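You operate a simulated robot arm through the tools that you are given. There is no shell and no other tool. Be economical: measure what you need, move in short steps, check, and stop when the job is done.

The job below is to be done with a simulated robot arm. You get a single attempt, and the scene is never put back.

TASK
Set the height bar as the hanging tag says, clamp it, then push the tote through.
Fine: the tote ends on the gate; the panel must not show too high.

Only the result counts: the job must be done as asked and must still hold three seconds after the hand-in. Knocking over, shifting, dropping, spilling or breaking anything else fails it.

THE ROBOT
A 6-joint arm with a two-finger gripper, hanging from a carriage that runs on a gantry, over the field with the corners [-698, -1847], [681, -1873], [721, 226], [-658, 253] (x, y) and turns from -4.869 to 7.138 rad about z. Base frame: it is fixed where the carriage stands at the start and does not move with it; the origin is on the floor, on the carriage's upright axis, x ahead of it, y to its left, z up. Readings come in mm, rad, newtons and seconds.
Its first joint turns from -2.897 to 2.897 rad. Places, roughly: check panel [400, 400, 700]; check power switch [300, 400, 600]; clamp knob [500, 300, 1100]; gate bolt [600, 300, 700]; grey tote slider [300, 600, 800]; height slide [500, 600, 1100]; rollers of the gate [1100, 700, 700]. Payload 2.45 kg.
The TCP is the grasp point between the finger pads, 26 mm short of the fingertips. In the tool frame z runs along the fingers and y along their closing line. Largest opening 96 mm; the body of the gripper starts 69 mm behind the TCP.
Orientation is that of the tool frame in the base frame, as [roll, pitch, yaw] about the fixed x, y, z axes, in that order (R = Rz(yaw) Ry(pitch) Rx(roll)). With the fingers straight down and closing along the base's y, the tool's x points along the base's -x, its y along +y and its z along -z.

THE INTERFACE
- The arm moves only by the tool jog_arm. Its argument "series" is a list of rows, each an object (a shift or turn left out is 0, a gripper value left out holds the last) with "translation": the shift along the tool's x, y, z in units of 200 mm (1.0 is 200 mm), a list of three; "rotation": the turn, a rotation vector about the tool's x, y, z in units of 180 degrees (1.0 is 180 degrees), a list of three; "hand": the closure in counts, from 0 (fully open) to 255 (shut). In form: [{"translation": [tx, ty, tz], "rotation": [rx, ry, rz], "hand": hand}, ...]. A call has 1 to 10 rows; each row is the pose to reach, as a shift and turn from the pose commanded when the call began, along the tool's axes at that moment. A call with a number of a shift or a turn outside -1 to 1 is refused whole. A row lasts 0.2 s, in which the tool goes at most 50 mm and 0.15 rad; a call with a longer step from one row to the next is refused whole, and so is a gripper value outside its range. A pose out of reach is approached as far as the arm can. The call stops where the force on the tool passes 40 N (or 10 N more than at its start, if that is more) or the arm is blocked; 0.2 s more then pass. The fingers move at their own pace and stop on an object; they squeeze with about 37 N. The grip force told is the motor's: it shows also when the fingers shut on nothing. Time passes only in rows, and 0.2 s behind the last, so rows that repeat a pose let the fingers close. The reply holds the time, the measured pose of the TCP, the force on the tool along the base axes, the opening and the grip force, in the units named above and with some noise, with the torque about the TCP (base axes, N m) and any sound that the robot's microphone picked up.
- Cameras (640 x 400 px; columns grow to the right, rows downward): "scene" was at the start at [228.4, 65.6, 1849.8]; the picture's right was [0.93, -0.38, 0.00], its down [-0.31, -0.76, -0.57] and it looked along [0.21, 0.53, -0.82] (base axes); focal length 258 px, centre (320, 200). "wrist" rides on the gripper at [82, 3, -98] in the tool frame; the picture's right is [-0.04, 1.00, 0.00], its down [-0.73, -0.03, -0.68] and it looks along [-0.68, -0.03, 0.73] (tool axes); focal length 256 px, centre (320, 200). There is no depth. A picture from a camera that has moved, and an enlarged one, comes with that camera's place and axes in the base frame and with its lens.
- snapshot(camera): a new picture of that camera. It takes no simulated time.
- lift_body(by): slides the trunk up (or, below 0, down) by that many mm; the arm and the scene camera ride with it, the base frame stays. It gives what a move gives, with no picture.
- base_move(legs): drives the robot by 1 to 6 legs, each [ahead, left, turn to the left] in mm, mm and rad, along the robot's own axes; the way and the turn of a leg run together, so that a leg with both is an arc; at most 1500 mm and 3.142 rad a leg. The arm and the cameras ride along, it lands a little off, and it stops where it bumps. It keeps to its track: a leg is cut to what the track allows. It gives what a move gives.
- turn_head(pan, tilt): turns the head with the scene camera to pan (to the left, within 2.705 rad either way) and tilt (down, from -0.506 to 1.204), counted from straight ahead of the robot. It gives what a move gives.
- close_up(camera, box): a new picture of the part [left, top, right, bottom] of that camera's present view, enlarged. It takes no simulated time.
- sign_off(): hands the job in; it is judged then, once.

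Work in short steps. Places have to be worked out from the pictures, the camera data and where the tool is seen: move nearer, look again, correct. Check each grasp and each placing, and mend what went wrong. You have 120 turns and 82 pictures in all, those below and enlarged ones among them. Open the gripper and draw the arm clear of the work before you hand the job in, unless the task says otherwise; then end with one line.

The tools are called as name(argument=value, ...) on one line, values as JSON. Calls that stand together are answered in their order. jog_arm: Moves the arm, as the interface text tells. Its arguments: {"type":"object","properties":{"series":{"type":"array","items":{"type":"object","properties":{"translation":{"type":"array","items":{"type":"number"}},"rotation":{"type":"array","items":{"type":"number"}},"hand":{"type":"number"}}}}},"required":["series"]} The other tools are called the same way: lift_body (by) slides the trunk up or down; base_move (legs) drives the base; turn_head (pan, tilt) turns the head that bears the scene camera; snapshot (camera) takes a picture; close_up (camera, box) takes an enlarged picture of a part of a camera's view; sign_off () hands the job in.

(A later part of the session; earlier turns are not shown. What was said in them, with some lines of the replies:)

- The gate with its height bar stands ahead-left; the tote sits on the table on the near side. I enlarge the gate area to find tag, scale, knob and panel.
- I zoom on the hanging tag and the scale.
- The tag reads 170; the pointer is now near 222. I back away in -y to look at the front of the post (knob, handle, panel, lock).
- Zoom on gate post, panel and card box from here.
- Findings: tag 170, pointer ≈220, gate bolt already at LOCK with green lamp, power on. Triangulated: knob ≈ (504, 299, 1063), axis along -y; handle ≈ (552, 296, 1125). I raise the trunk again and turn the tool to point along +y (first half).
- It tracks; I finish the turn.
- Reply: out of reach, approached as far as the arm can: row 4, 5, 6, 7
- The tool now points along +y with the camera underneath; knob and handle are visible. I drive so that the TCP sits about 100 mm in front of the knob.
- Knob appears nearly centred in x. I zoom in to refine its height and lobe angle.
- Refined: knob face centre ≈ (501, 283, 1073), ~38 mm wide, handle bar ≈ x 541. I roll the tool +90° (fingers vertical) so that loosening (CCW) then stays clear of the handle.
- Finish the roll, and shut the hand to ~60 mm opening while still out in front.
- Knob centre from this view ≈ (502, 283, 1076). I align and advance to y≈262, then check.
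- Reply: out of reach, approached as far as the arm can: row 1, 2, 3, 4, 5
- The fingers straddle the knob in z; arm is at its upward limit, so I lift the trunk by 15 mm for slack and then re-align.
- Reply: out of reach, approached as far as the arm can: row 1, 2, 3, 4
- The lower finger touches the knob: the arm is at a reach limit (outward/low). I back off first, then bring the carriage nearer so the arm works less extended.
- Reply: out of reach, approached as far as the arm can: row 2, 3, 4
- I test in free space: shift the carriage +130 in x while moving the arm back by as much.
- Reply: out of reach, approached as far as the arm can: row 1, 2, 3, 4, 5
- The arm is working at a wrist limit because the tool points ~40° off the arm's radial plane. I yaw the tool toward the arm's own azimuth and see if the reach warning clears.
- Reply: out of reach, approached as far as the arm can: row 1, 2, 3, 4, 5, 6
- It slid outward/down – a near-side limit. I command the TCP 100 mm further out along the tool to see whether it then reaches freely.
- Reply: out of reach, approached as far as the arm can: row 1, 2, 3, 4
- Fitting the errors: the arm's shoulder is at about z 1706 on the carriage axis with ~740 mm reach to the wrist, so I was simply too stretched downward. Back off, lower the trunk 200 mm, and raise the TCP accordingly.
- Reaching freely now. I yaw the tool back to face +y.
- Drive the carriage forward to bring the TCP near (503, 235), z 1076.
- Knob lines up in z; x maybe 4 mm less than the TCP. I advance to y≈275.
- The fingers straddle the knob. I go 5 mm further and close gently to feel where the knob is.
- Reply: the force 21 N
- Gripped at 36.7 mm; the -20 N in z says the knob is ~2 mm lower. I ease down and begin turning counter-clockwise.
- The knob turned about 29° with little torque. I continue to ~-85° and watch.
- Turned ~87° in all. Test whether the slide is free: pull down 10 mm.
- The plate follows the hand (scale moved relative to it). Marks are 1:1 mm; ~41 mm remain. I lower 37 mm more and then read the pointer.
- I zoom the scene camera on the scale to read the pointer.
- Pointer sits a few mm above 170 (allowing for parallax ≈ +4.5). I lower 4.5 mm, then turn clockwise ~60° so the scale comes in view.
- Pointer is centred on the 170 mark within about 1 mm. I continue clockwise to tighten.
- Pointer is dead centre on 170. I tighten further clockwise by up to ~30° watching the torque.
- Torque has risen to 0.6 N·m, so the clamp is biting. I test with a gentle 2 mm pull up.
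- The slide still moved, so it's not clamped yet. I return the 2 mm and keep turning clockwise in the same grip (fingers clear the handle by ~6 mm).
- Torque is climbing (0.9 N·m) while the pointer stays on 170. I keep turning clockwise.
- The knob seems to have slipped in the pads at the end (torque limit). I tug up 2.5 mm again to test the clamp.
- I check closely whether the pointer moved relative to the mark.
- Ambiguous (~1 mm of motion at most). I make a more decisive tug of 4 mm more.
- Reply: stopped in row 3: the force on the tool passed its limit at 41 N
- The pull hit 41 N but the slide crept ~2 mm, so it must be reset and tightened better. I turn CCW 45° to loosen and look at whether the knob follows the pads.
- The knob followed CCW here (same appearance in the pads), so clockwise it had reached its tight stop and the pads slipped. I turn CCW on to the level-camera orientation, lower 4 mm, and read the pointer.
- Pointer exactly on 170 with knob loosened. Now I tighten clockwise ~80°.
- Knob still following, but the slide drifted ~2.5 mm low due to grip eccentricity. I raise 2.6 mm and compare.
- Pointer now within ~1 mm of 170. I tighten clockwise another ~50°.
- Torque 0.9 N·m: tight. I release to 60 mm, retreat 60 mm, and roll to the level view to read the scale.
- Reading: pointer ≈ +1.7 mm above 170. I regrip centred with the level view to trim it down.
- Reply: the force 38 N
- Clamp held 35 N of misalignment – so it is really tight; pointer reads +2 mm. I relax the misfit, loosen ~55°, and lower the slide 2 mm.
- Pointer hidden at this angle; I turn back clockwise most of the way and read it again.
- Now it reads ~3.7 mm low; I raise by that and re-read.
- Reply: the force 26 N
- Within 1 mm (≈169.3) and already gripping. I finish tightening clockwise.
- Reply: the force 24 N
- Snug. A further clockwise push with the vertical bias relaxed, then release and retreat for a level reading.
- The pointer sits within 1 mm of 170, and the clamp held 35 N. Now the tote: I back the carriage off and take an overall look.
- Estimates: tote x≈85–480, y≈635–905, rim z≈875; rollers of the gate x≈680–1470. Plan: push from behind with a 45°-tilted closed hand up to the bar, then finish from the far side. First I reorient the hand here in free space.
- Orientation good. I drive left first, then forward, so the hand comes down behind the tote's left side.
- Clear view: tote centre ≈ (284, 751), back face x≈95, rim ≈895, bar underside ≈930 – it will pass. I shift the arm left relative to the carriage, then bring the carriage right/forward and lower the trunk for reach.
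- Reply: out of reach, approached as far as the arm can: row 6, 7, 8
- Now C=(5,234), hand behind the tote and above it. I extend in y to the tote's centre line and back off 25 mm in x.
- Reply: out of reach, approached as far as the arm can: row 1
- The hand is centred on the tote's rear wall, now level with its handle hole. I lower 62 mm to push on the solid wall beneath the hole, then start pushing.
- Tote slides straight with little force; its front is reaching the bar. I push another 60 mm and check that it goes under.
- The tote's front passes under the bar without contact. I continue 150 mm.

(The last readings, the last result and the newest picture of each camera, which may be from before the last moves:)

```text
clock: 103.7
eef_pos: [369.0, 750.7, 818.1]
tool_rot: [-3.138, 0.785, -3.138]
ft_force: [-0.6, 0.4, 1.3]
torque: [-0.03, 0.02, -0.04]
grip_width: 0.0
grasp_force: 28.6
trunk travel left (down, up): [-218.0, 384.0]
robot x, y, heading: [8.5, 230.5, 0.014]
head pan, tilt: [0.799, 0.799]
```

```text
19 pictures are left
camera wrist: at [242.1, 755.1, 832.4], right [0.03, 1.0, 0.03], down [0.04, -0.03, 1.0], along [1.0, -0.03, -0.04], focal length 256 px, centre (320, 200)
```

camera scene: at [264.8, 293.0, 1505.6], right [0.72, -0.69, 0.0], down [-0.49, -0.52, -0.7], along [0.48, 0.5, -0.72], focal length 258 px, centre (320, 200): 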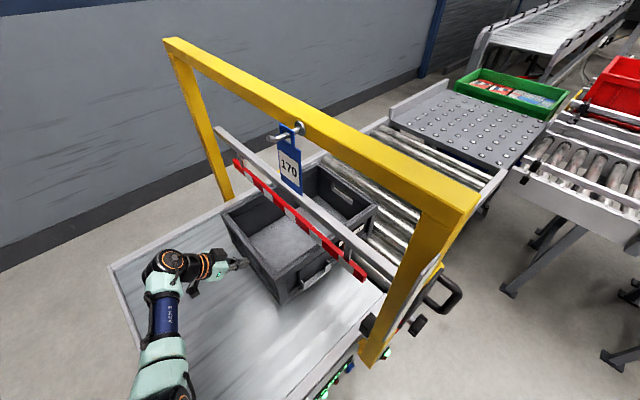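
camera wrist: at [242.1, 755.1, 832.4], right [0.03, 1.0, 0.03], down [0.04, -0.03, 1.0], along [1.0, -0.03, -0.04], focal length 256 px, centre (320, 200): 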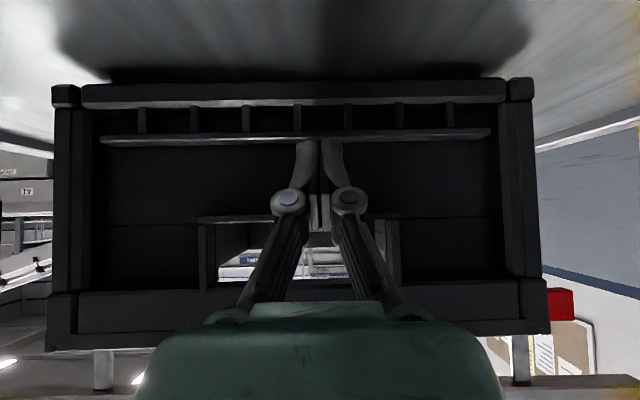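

All fine. The arm nears its reach, so I push the next 105 mm by driving the carriage itself.

base_move(legs=[[105, 0, 0]])

snapshot(camera="scene")

```text
clock: 104.9
eef_pos: [472.2, 752.3, 818.8]
tool_rot: [-3.136, 0.785, -3.137]
ft_force: [0.2, -0.2, -0.8]
torque: [-0.02, 0.01, 0.02]
grip_width: 0.0
grasp_force: 28.6
trunk travel left (down, up): [-218.0, 384.0]
robot x, y, heading: [111.0, 235.4, 0.01]
head pan, tilt: [0.799, 0.799]
```

```text
18 pictures are left
camera scene: at [368.3, 294.1, 1505.7], right [0.72, -0.69, 0.0], down [-0.49, -0.52, -0.7], along [0.48, 0.5, -0.72], focal length 258 px, centre (320, 200)
```

scene: 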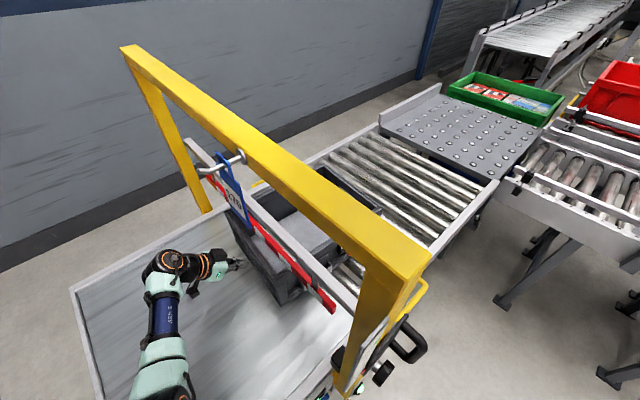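

Still clear of the bar (hand low, wrist behind). I push 60 mm further the same way.

base_move(legs=[[60, 0, 0]])

snapshot(camera="scene")

snapshot(camera="wrist")

```text
clock: 105.8
eef_pos: [535.0, 750.1, 818.2]
tool_rot: [-3.135, 0.785, -3.139]
ft_force: [-0.4, 0.1, -0.5]
torque: [0.0, 0.03, -0.02]
grip_width: 0.0
grasp_force: 28.9
trunk travel left (down, up): [-218.0, 384.0]
robot x, y, heading: [172.3, 235.2, 0.006]
head pan, tilt: [0.799, 0.799]
```

```text
17 pictures are left
camera scene: at [429.4, 294.0, 1505.7], right [0.72, -0.69, 0.0], down [-0.5, -0.52, -0.7], along [0.48, 0.5, -0.72], focal length 258 px, centre (320, 200)
```

scene: 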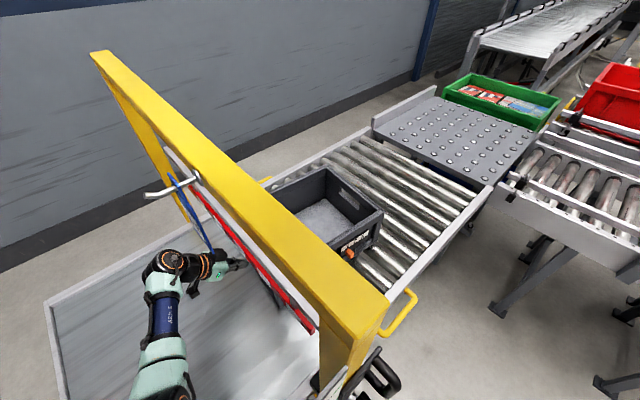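

```text
16 pictures are left
camera wrist: at [407.5, 755.8, 832.2], right [0.03, 1.0, 0.02], down [0.04, -0.03, 1.0], along [1.0, -0.03, -0.04], focal length 256 px, centre (320, 200)
```

wrist: 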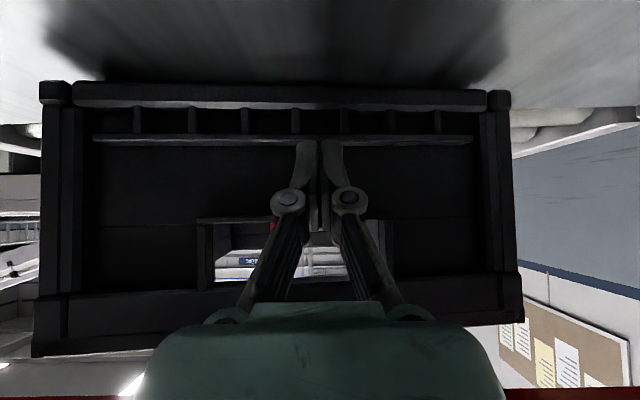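

Bar is still ~130 mm ahead of any tall part of the hand. I push 60 mm more.

base_move(legs=[[60, 0, 0]])

snapshot(camera="scene")

```text
clock: 106.8
eef_pos: [597.1, 751.4, 819.1]
tool_rot: [-3.136, 0.785, -3.142]
ft_force: [0.0, 0.7, -0.7]
torque: [0.04, -0.02, -0.01]
grip_width: 0.1
grasp_force: 28.8
trunk travel left (down, up): [-218.0, 384.0]
robot x, y, heading: [234.3, 235.2, 0.005]
head pan, tilt: [0.799, 0.799]
```

```text
15 pictures are left
camera scene: at [491.1, 294.3, 1505.6], right [0.72, -0.69, 0.0], down [-0.5, -0.52, -0.7], along [0.48, 0.5, -0.72], focal length 258 px, centre (320, 200)
```

scene: 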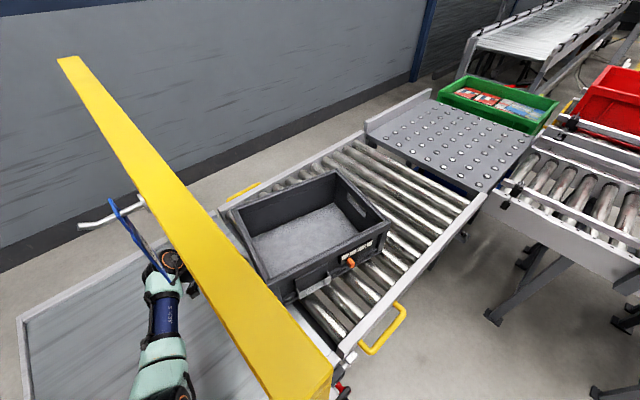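

The tote is nearly all on the rollers (x≈615–995). I withdraw the hand back out from under the bar, raise it, and go round to the far side.

base_move(legs=[[-235, 0, 0]])

lift_body(by=200)

base_move(legs=[[0, -680, 0], [690, 0, 0]])

snapshot(camera="scene")

```text
clock: 108.5
eef_pos: [367.3, 748.0, 818.9]
tool_rot: [-3.137, 0.785, 3.135]
ft_force: [-0.3, -0.1, -0.3]
torque: [-0.02, -0.02, -0.01]
grip_width: 0.1
grasp_force: 28.3
trunk travel left (down, up): [-218.0, 384.0]
robot x, y, heading: [5.2, 236.5, -0.0]
head pan, tilt: [0.799, 0.799]
```

```text
clock: 110.7
eef_pos: [367.8, 747.6, 1019.5]
tool_rot: [-3.135, 0.782, 3.135]
ft_force: [-1.4, 0.4, -0.2]
torque: [0.02, 0.0, 0.01]
grip_width: 0.1
grasp_force: 28.4
trunk travel left (down, up): [-418.0, 184.0]
robot x, y, heading: [2.0, 237.7, 0.007]
head pan, tilt: [0.799, 0.799]
```

```text
clock: 117.9
eef_pos: [1068.2, 72.2, 1020.0]
tool_rot: [-3.135, 0.785, 3.136]
ft_force: [0.6, 0.5, 0.5]
torque: [0.01, 0.02, 0.0]
grip_width: 0.2
grasp_force: 29.0
trunk travel left (down, up): [-418.0, 184.0]
robot x, y, heading: [701.3, -441.1, 0.002]
head pan, tilt: [0.799, 0.799]
```

```text
14 pictures are left
camera scene: at [959.7, -384.3, 1705.6], right [0.72, -0.7, 0.0], down [-0.5, -0.51, -0.7], along [0.49, 0.5, -0.72], focal length 258 px, centre (320, 200)
```

scene: 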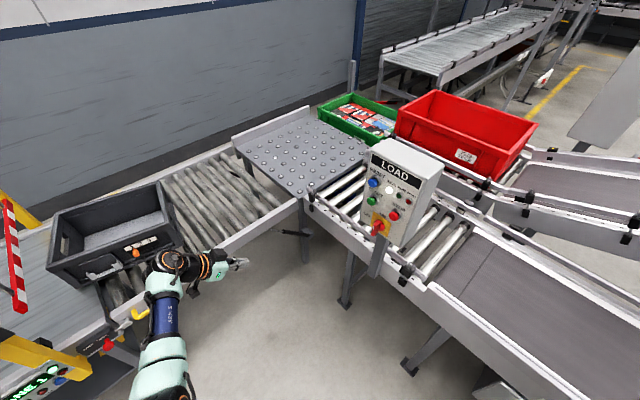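

I zoom on the tote and the panel from here.

close_up(camera="scene", box=[0, 160, 300, 348])

close_up(camera="scene", box=[0, 320, 128, 400])

```text
2.13 times, centred on (150, 254) of scene
camera zoom: at [959.7, -384.3, 1705.6], right [0.72, -0.7, 0.0], down [-0.5, -0.51, -0.7], along [0.49, 0.5, -0.72], focal length 549 px, centre (682, 85)
```

zoom: 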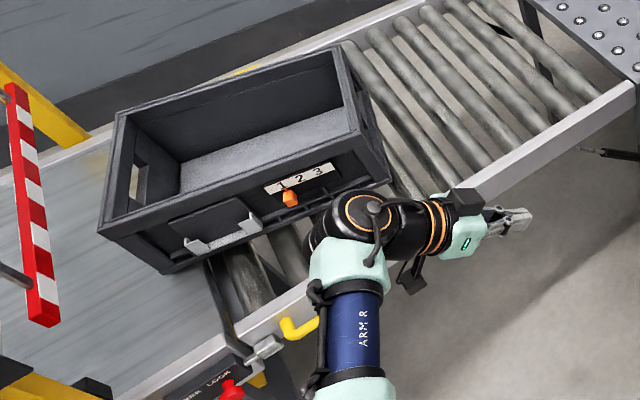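

```text
5.00 times, centred on (64, 360) of scene
camera zoom: at [959.7, -384.3, 1705.6], right [0.72, -0.7, 0.0], down [-0.5, -0.51, -0.7], along [0.49, 0.5, -0.72], focal length 1291 px, centre (1600, -600)
```

zoom: 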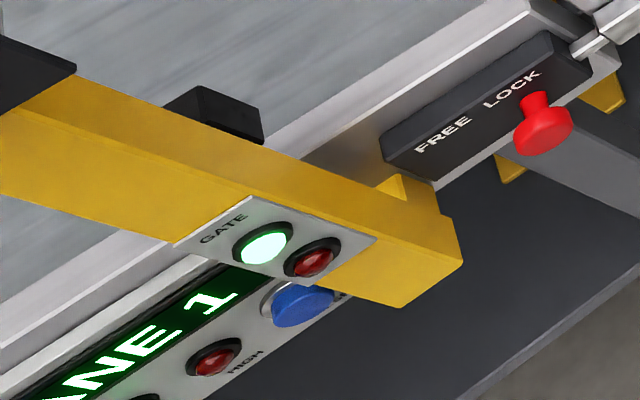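

Panel reads LANE 1 with HIGH off. The tote is yawed about -14° with corners ≈(602,600),(989,501),(1041,777),(668,879). I'll push from inside its leading wall near the front corner, which both straightens and advances it; first I set the tool vertical and shift the arm.

jog_arm(series=[{"rotation": [0, 0.045, 0]}, {"rotation": [0, 0.09, 0]}, {"rotation": [0, 0.135, 0]}, {"rotation": [0, 0.18, 0]}, {"rotation": [0, 0.225, 0]}, {"rotation": [0, 0.25, 0]}, {"rotation": [0, 0.25, 0]}])

jog_arm(series=[{"translation": [0.15, -0.1, 0]}, {"translation": [0.3, -0.2, 0]}, {"translation": [0.45, -0.3, 0]}, {"translation": [0.6, -0.4, 0]}, {"translation": [0.615, -0.435, 0]}, {"translation": [0.615, -0.435, 0]}])

```text
clock: 119.5
eef_pos: [1063.1, 65.7, 1022.2]
tool_rot: [-3.139, -0.003, 3.133]
ft_force: [-0.3, -0.3, -0.3]
torque: [0.01, -0.01, 0.03]
grip_width: 0.2
grasp_force: 28.8
out of reach, approached as far as the arm can: row 6, 7
trunk travel left (down, up): [-418.0, 184.0]
robot x, y, heading: [699.0, -443.1, 0.0]
head pan, tilt: [0.799, 0.799]
```

```text
clock: 120.9
eef_pos: [939.4, -23.3, 1024.1]
tool_rot: [-3.139, -0.001, 3.131]
ft_force: [0.7, 0.4, -1.0]
torque: [0.0, -0.02, 0.01]
grip_width: 0.3
grasp_force: 28.2
trunk travel left (down, up): [-418.0, 184.0]
robot x, y, heading: [701.4, -439.7, -0.0]
head pan, tilt: [0.799, 0.799]
```

Now forward 598 mm to bring the hand above the tote's front-leading interior, and look.

base_move(legs=[[0, 598, 0]])

snapshot(camera="wrist")

```text
clock: 124.3
eef_pos: [935.2, 575.0, 1022.5]
tool_rot: [-3.138, -0.002, 3.138]
ft_force: [-0.3, -0.3, -0.2]
torque: [0.0, 0.02, 0.01]
grip_width: 0.0
grasp_force: 28.3
trunk travel left (down, up): [-418.0, 184.0]
robot x, y, heading: [698.1, 151.8, 0.009]
head pan, tilt: [0.799, 0.799]
```

```text
11 pictures are left
camera wrist: at [853.2, 580.7, 1122.6], right [0.04, 1.0, 0.0], down [0.73, -0.03, 0.68], along [0.68, -0.03, -0.73], focal length 256 px, centre (320, 200)
```

wrist: 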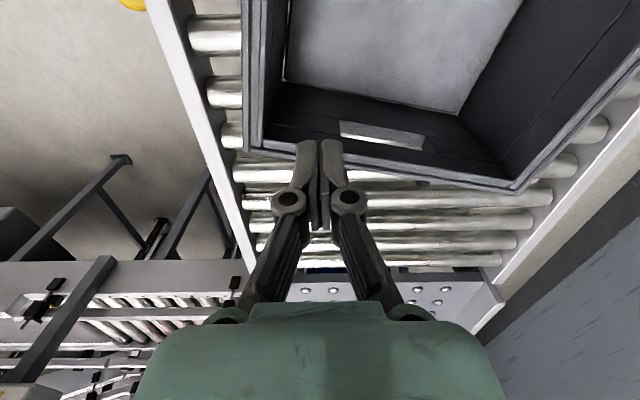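

The geometry agrees (leading wall inner face ≈ x 980 at y 575; clearances ≥30 mm). I lower the hand 165 mm into the tote with the trunk.

lift_body(by=-165)

jog_arm(series=[{"translation": [-0.1, 0, 0]}, {"translation": [-0.2, 0, 0]}, {"translation": [-0.28, 0, 0]}, {"translation": [-0.36, 0, 0]}, {"translation": [-0.44, 0, 0]}, {"translation": [-0.52, 0, 0]}, {"translation": [-0.6, 0, 0]}])

snapshot(camera="wrist")

```text
clock: 126.1
eef_pos: [934.8, 576.6, 858.2]
tool_rot: [-3.138, 0.0, 3.138]
ft_force: [0.1, -0.1, 0.4]
torque: [0.04, 0.01, 0.02]
grip_width: 0.0
grasp_force: 28.1
trunk travel left (down, up): [-253.0, 349.0]
robot x, y, heading: [699.3, 155.7, 0.007]
head pan, tilt: [0.799, 0.799]
```

```text
clock: 127.7
eef_pos: [1054.7, 575.4, 857.8]
tool_rot: [-3.139, 0.0, 3.14]
ft_force: [-0.4, 0.2, -0.9]
torque: [0.02, 0.0, 0.02]
grip_width: 0.0
grasp_force: 28.5
trunk travel left (down, up): [-253.0, 349.0]
robot x, y, heading: [698.8, 155.3, 0.012]
head pan, tilt: [0.799, 0.799]
```

```text
10 pictures are left
camera wrist: at [972.9, 580.4, 957.7], right [0.04, 1.0, 0.0], down [0.73, -0.03, 0.68], along [0.68, -0.03, -0.73], focal length 256 px, centre (320, 200)
```

wrist: 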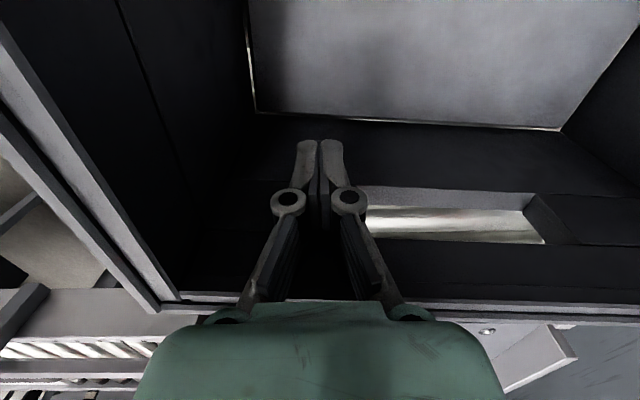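

It works: the tote advanced and straightened. I push another 100 mm.

jog_arm(series=[{"translation": [-0.08, 0, 0]}, {"translation": [-0.16, 0, 0]}, {"translation": [-0.24, 0.03, 0]}, {"translation": [-0.32, 0.06, 0]}, {"translation": [-0.4, 0.1, 0]}, {"translation": [-0.48, 0.14, 0]}, {"translation": [-0.54, 0.18, 0]}])

turn_head(pan=0.95, tilt=0.95)

snapshot(camera="scene")

```text
clock: 129.3
eef_pos: [1143.8, 594.6, 865.0]
tool_rot: [-3.136, 0.0, 3.137]
ft_force: [-0.1, -0.2, 0.5]
torque: [0.01, -0.01, 0.01]
grip_width: 0.0
grasp_force: 28.1
out of reach, approached as far as the arm can: row 6, 7
trunk travel left (down, up): [-253.0, 349.0]
robot x, y, heading: [700.8, 151.5, 0.01]
head pan, tilt: [0.799, 0.799]
```

```text
clock: 130.0
eef_pos: [1145.4, 593.4, 863.9]
tool_rot: [-3.138, -0.001, 3.138]
ft_force: [1.9, -0.7, -1.0]
torque: [-0.02, 0.04, -0.02]
grip_width: 0.4
grasp_force: 28.6
trunk travel left (down, up): [-253.0, 349.0]
robot x, y, heading: [701.5, 152.3, 0.005]
head pan, tilt: [0.949, 0.949]
```

```text
9 pictures are left
camera scene: at [943.3, 214.3, 1529.1], right [0.82, -0.58, 0.0], down [-0.47, -0.66, -0.58], along [0.34, 0.48, -0.81], focal length 258 px, centre (320, 200)
```

scene: 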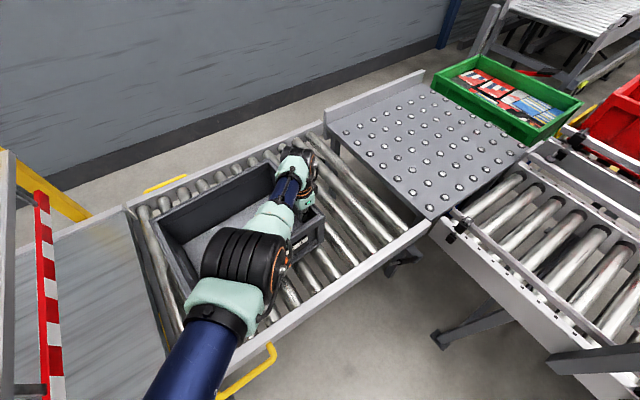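

The tote is wholly on the gate's rollers. I draw the hand off the wall, lift out, and retreat.

jog_arm(series=[{"translation": [0.15, 0, 0]}, {"translation": [0.25, 0.05, 0]}, {"translation": [0.25, 0.05, 0]}])

lift_body(by=200)

base_move(legs=[[0, -600, 0], [-350, 0, 0]])

turn_head(pan=0.95, tilt=0.6)

snapshot(camera="scene")

```text
clock: 130.8
eef_pos: [1094.9, 604.3, 863.5]
tool_rot: [-3.138, -0.003, 3.139]
ft_force: [-0.7, 0.1, -1.1]
torque: [0.0, 0.0, 0.04]
grip_width: 0.1
grasp_force: 28.6
trunk travel left (down, up): [-253.0, 349.0]
robot x, y, heading: [696.9, 154.9, 0.009]
head pan, tilt: [0.949, 0.949]
```

```text
clock: 133.0
eef_pos: [1095.2, 605.1, 1063.8]
tool_rot: [-3.138, -0.001, 3.138]
ft_force: [-0.5, 0.4, 0.1]
torque: [-0.02, 0.01, 0.0]
grip_width: 0.0
grasp_force: 28.6
trunk travel left (down, up): [-453.0, 149.0]
robot x, y, heading: [695.3, 152.2, 0.009]
head pan, tilt: [0.949, 0.949]
```

```text
clock: 138.2
eef_pos: [754.0, 9.2, 1063.7]
tool_rot: [-3.14, -0.001, 3.122]
ft_force: [0.4, -0.3, -0.3]
torque: [-0.01, 0.0, -0.01]
grip_width: 0.0
grasp_force: 28.5
trunk travel left (down, up): [-453.0, 149.0]
robot x, y, heading: [349.0, -435.1, -0.012]
head pan, tilt: [0.949, 0.949]
```

```text
clock: 139.1
eef_pos: [753.9, 7.4, 1064.9]
tool_rot: [-3.138, -0.001, 3.122]
ft_force: [-0.3, 0.1, 1.5]
torque: [0.0, -0.01, -0.01]
grip_width: 0.3
grasp_force: 28.3
trunk travel left (down, up): [-453.0, 149.0]
robot x, y, heading: [350.7, -434.6, -0.013]
head pan, tilt: [0.949, 0.6]
```

```text
8 pictures are left
camera scene: at [604.1, -366.7, 1757.4], right [0.81, -0.59, 0.0], down [-0.33, -0.46, -0.82], along [0.49, 0.66, -0.57], focal length 258 px, centre (320, 200)
```

scene: 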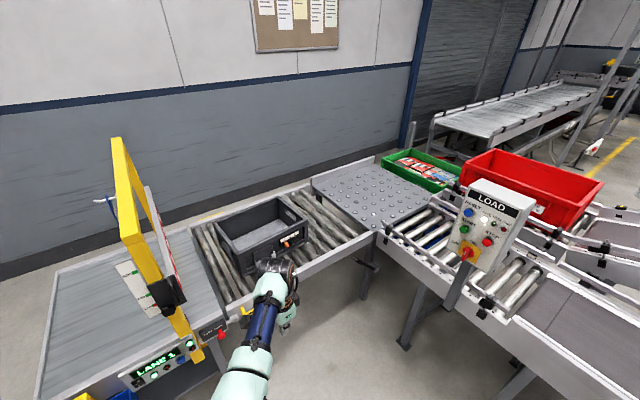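

The tote rests on the gate. I check panel and scale once more, and open the hand.

close_up(camera="scene", box=[110, 250, 240, 400])

close_up(camera="scene", box=[180, 180, 330, 300])

jog_arm(series=[{"hand": 0}, {"hand": 0}, {"hand": 0}, {"hand": 0}])

```text
2.67 times, centred on (175, 325) of scene
camera zoom: at [604.1, -366.7, 1757.4], right [0.81, -0.59, 0.0], down [-0.33, -0.46, -0.82], along [0.49, 0.66, -0.57], focal length 688 px, centre (707, -133)
```

zoom: 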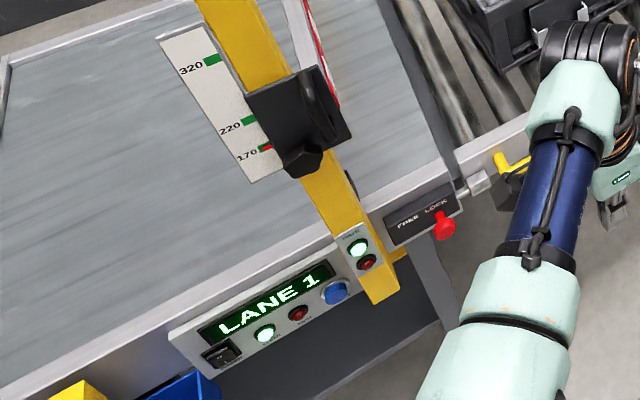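

```text
3.33 times, centred on (255, 240) of scene
camera zoom: at [604.1, -366.7, 1757.4], right [0.81, -0.59, 0.0], down [-0.33, -0.46, -0.82], along [0.49, 0.66, -0.57], focal length 861 px, centre (537, 67)
```

zoom: 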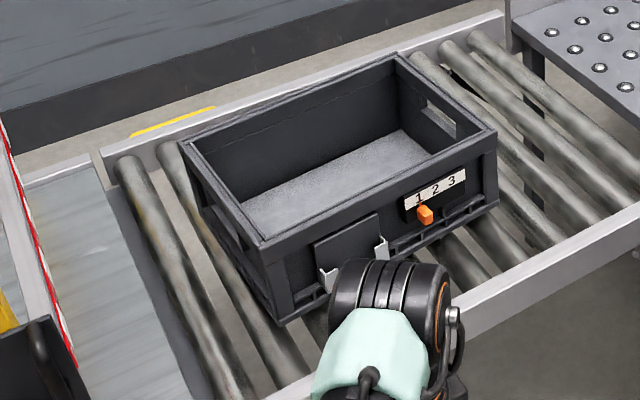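

```text
clock: 140.1
eef_pos: [754.6, 7.6, 1063.9]
tool_rot: [-3.139, -0.002, 3.12]
ft_force: [-0.4, 0.1, -0.1]
torque: [0.02, 0.02, -0.01]
grip_width: 95.9
grasp_force: 0.0
trunk travel left (down, up): [-453.0, 149.0]
robot x, y, heading: [350.0, -433.5, -0.019]
head pan, tilt: [0.949, 0.6]
```

Pointer is on 170, the panel shows LANE 1 with CLEAR lit and HIGH dark, the gate is locked, and the tote is fully on the rollers; the hand is open and clear, so I hand in.

sign_off()

```text
The job is handed in.
```

The height bar is set to the tag's 170 (within about 1 mm) and clamped. The tote went under it and now sits fully on the gate's rollers; the panel reads LANE 1 with the HIGH lamp dark.
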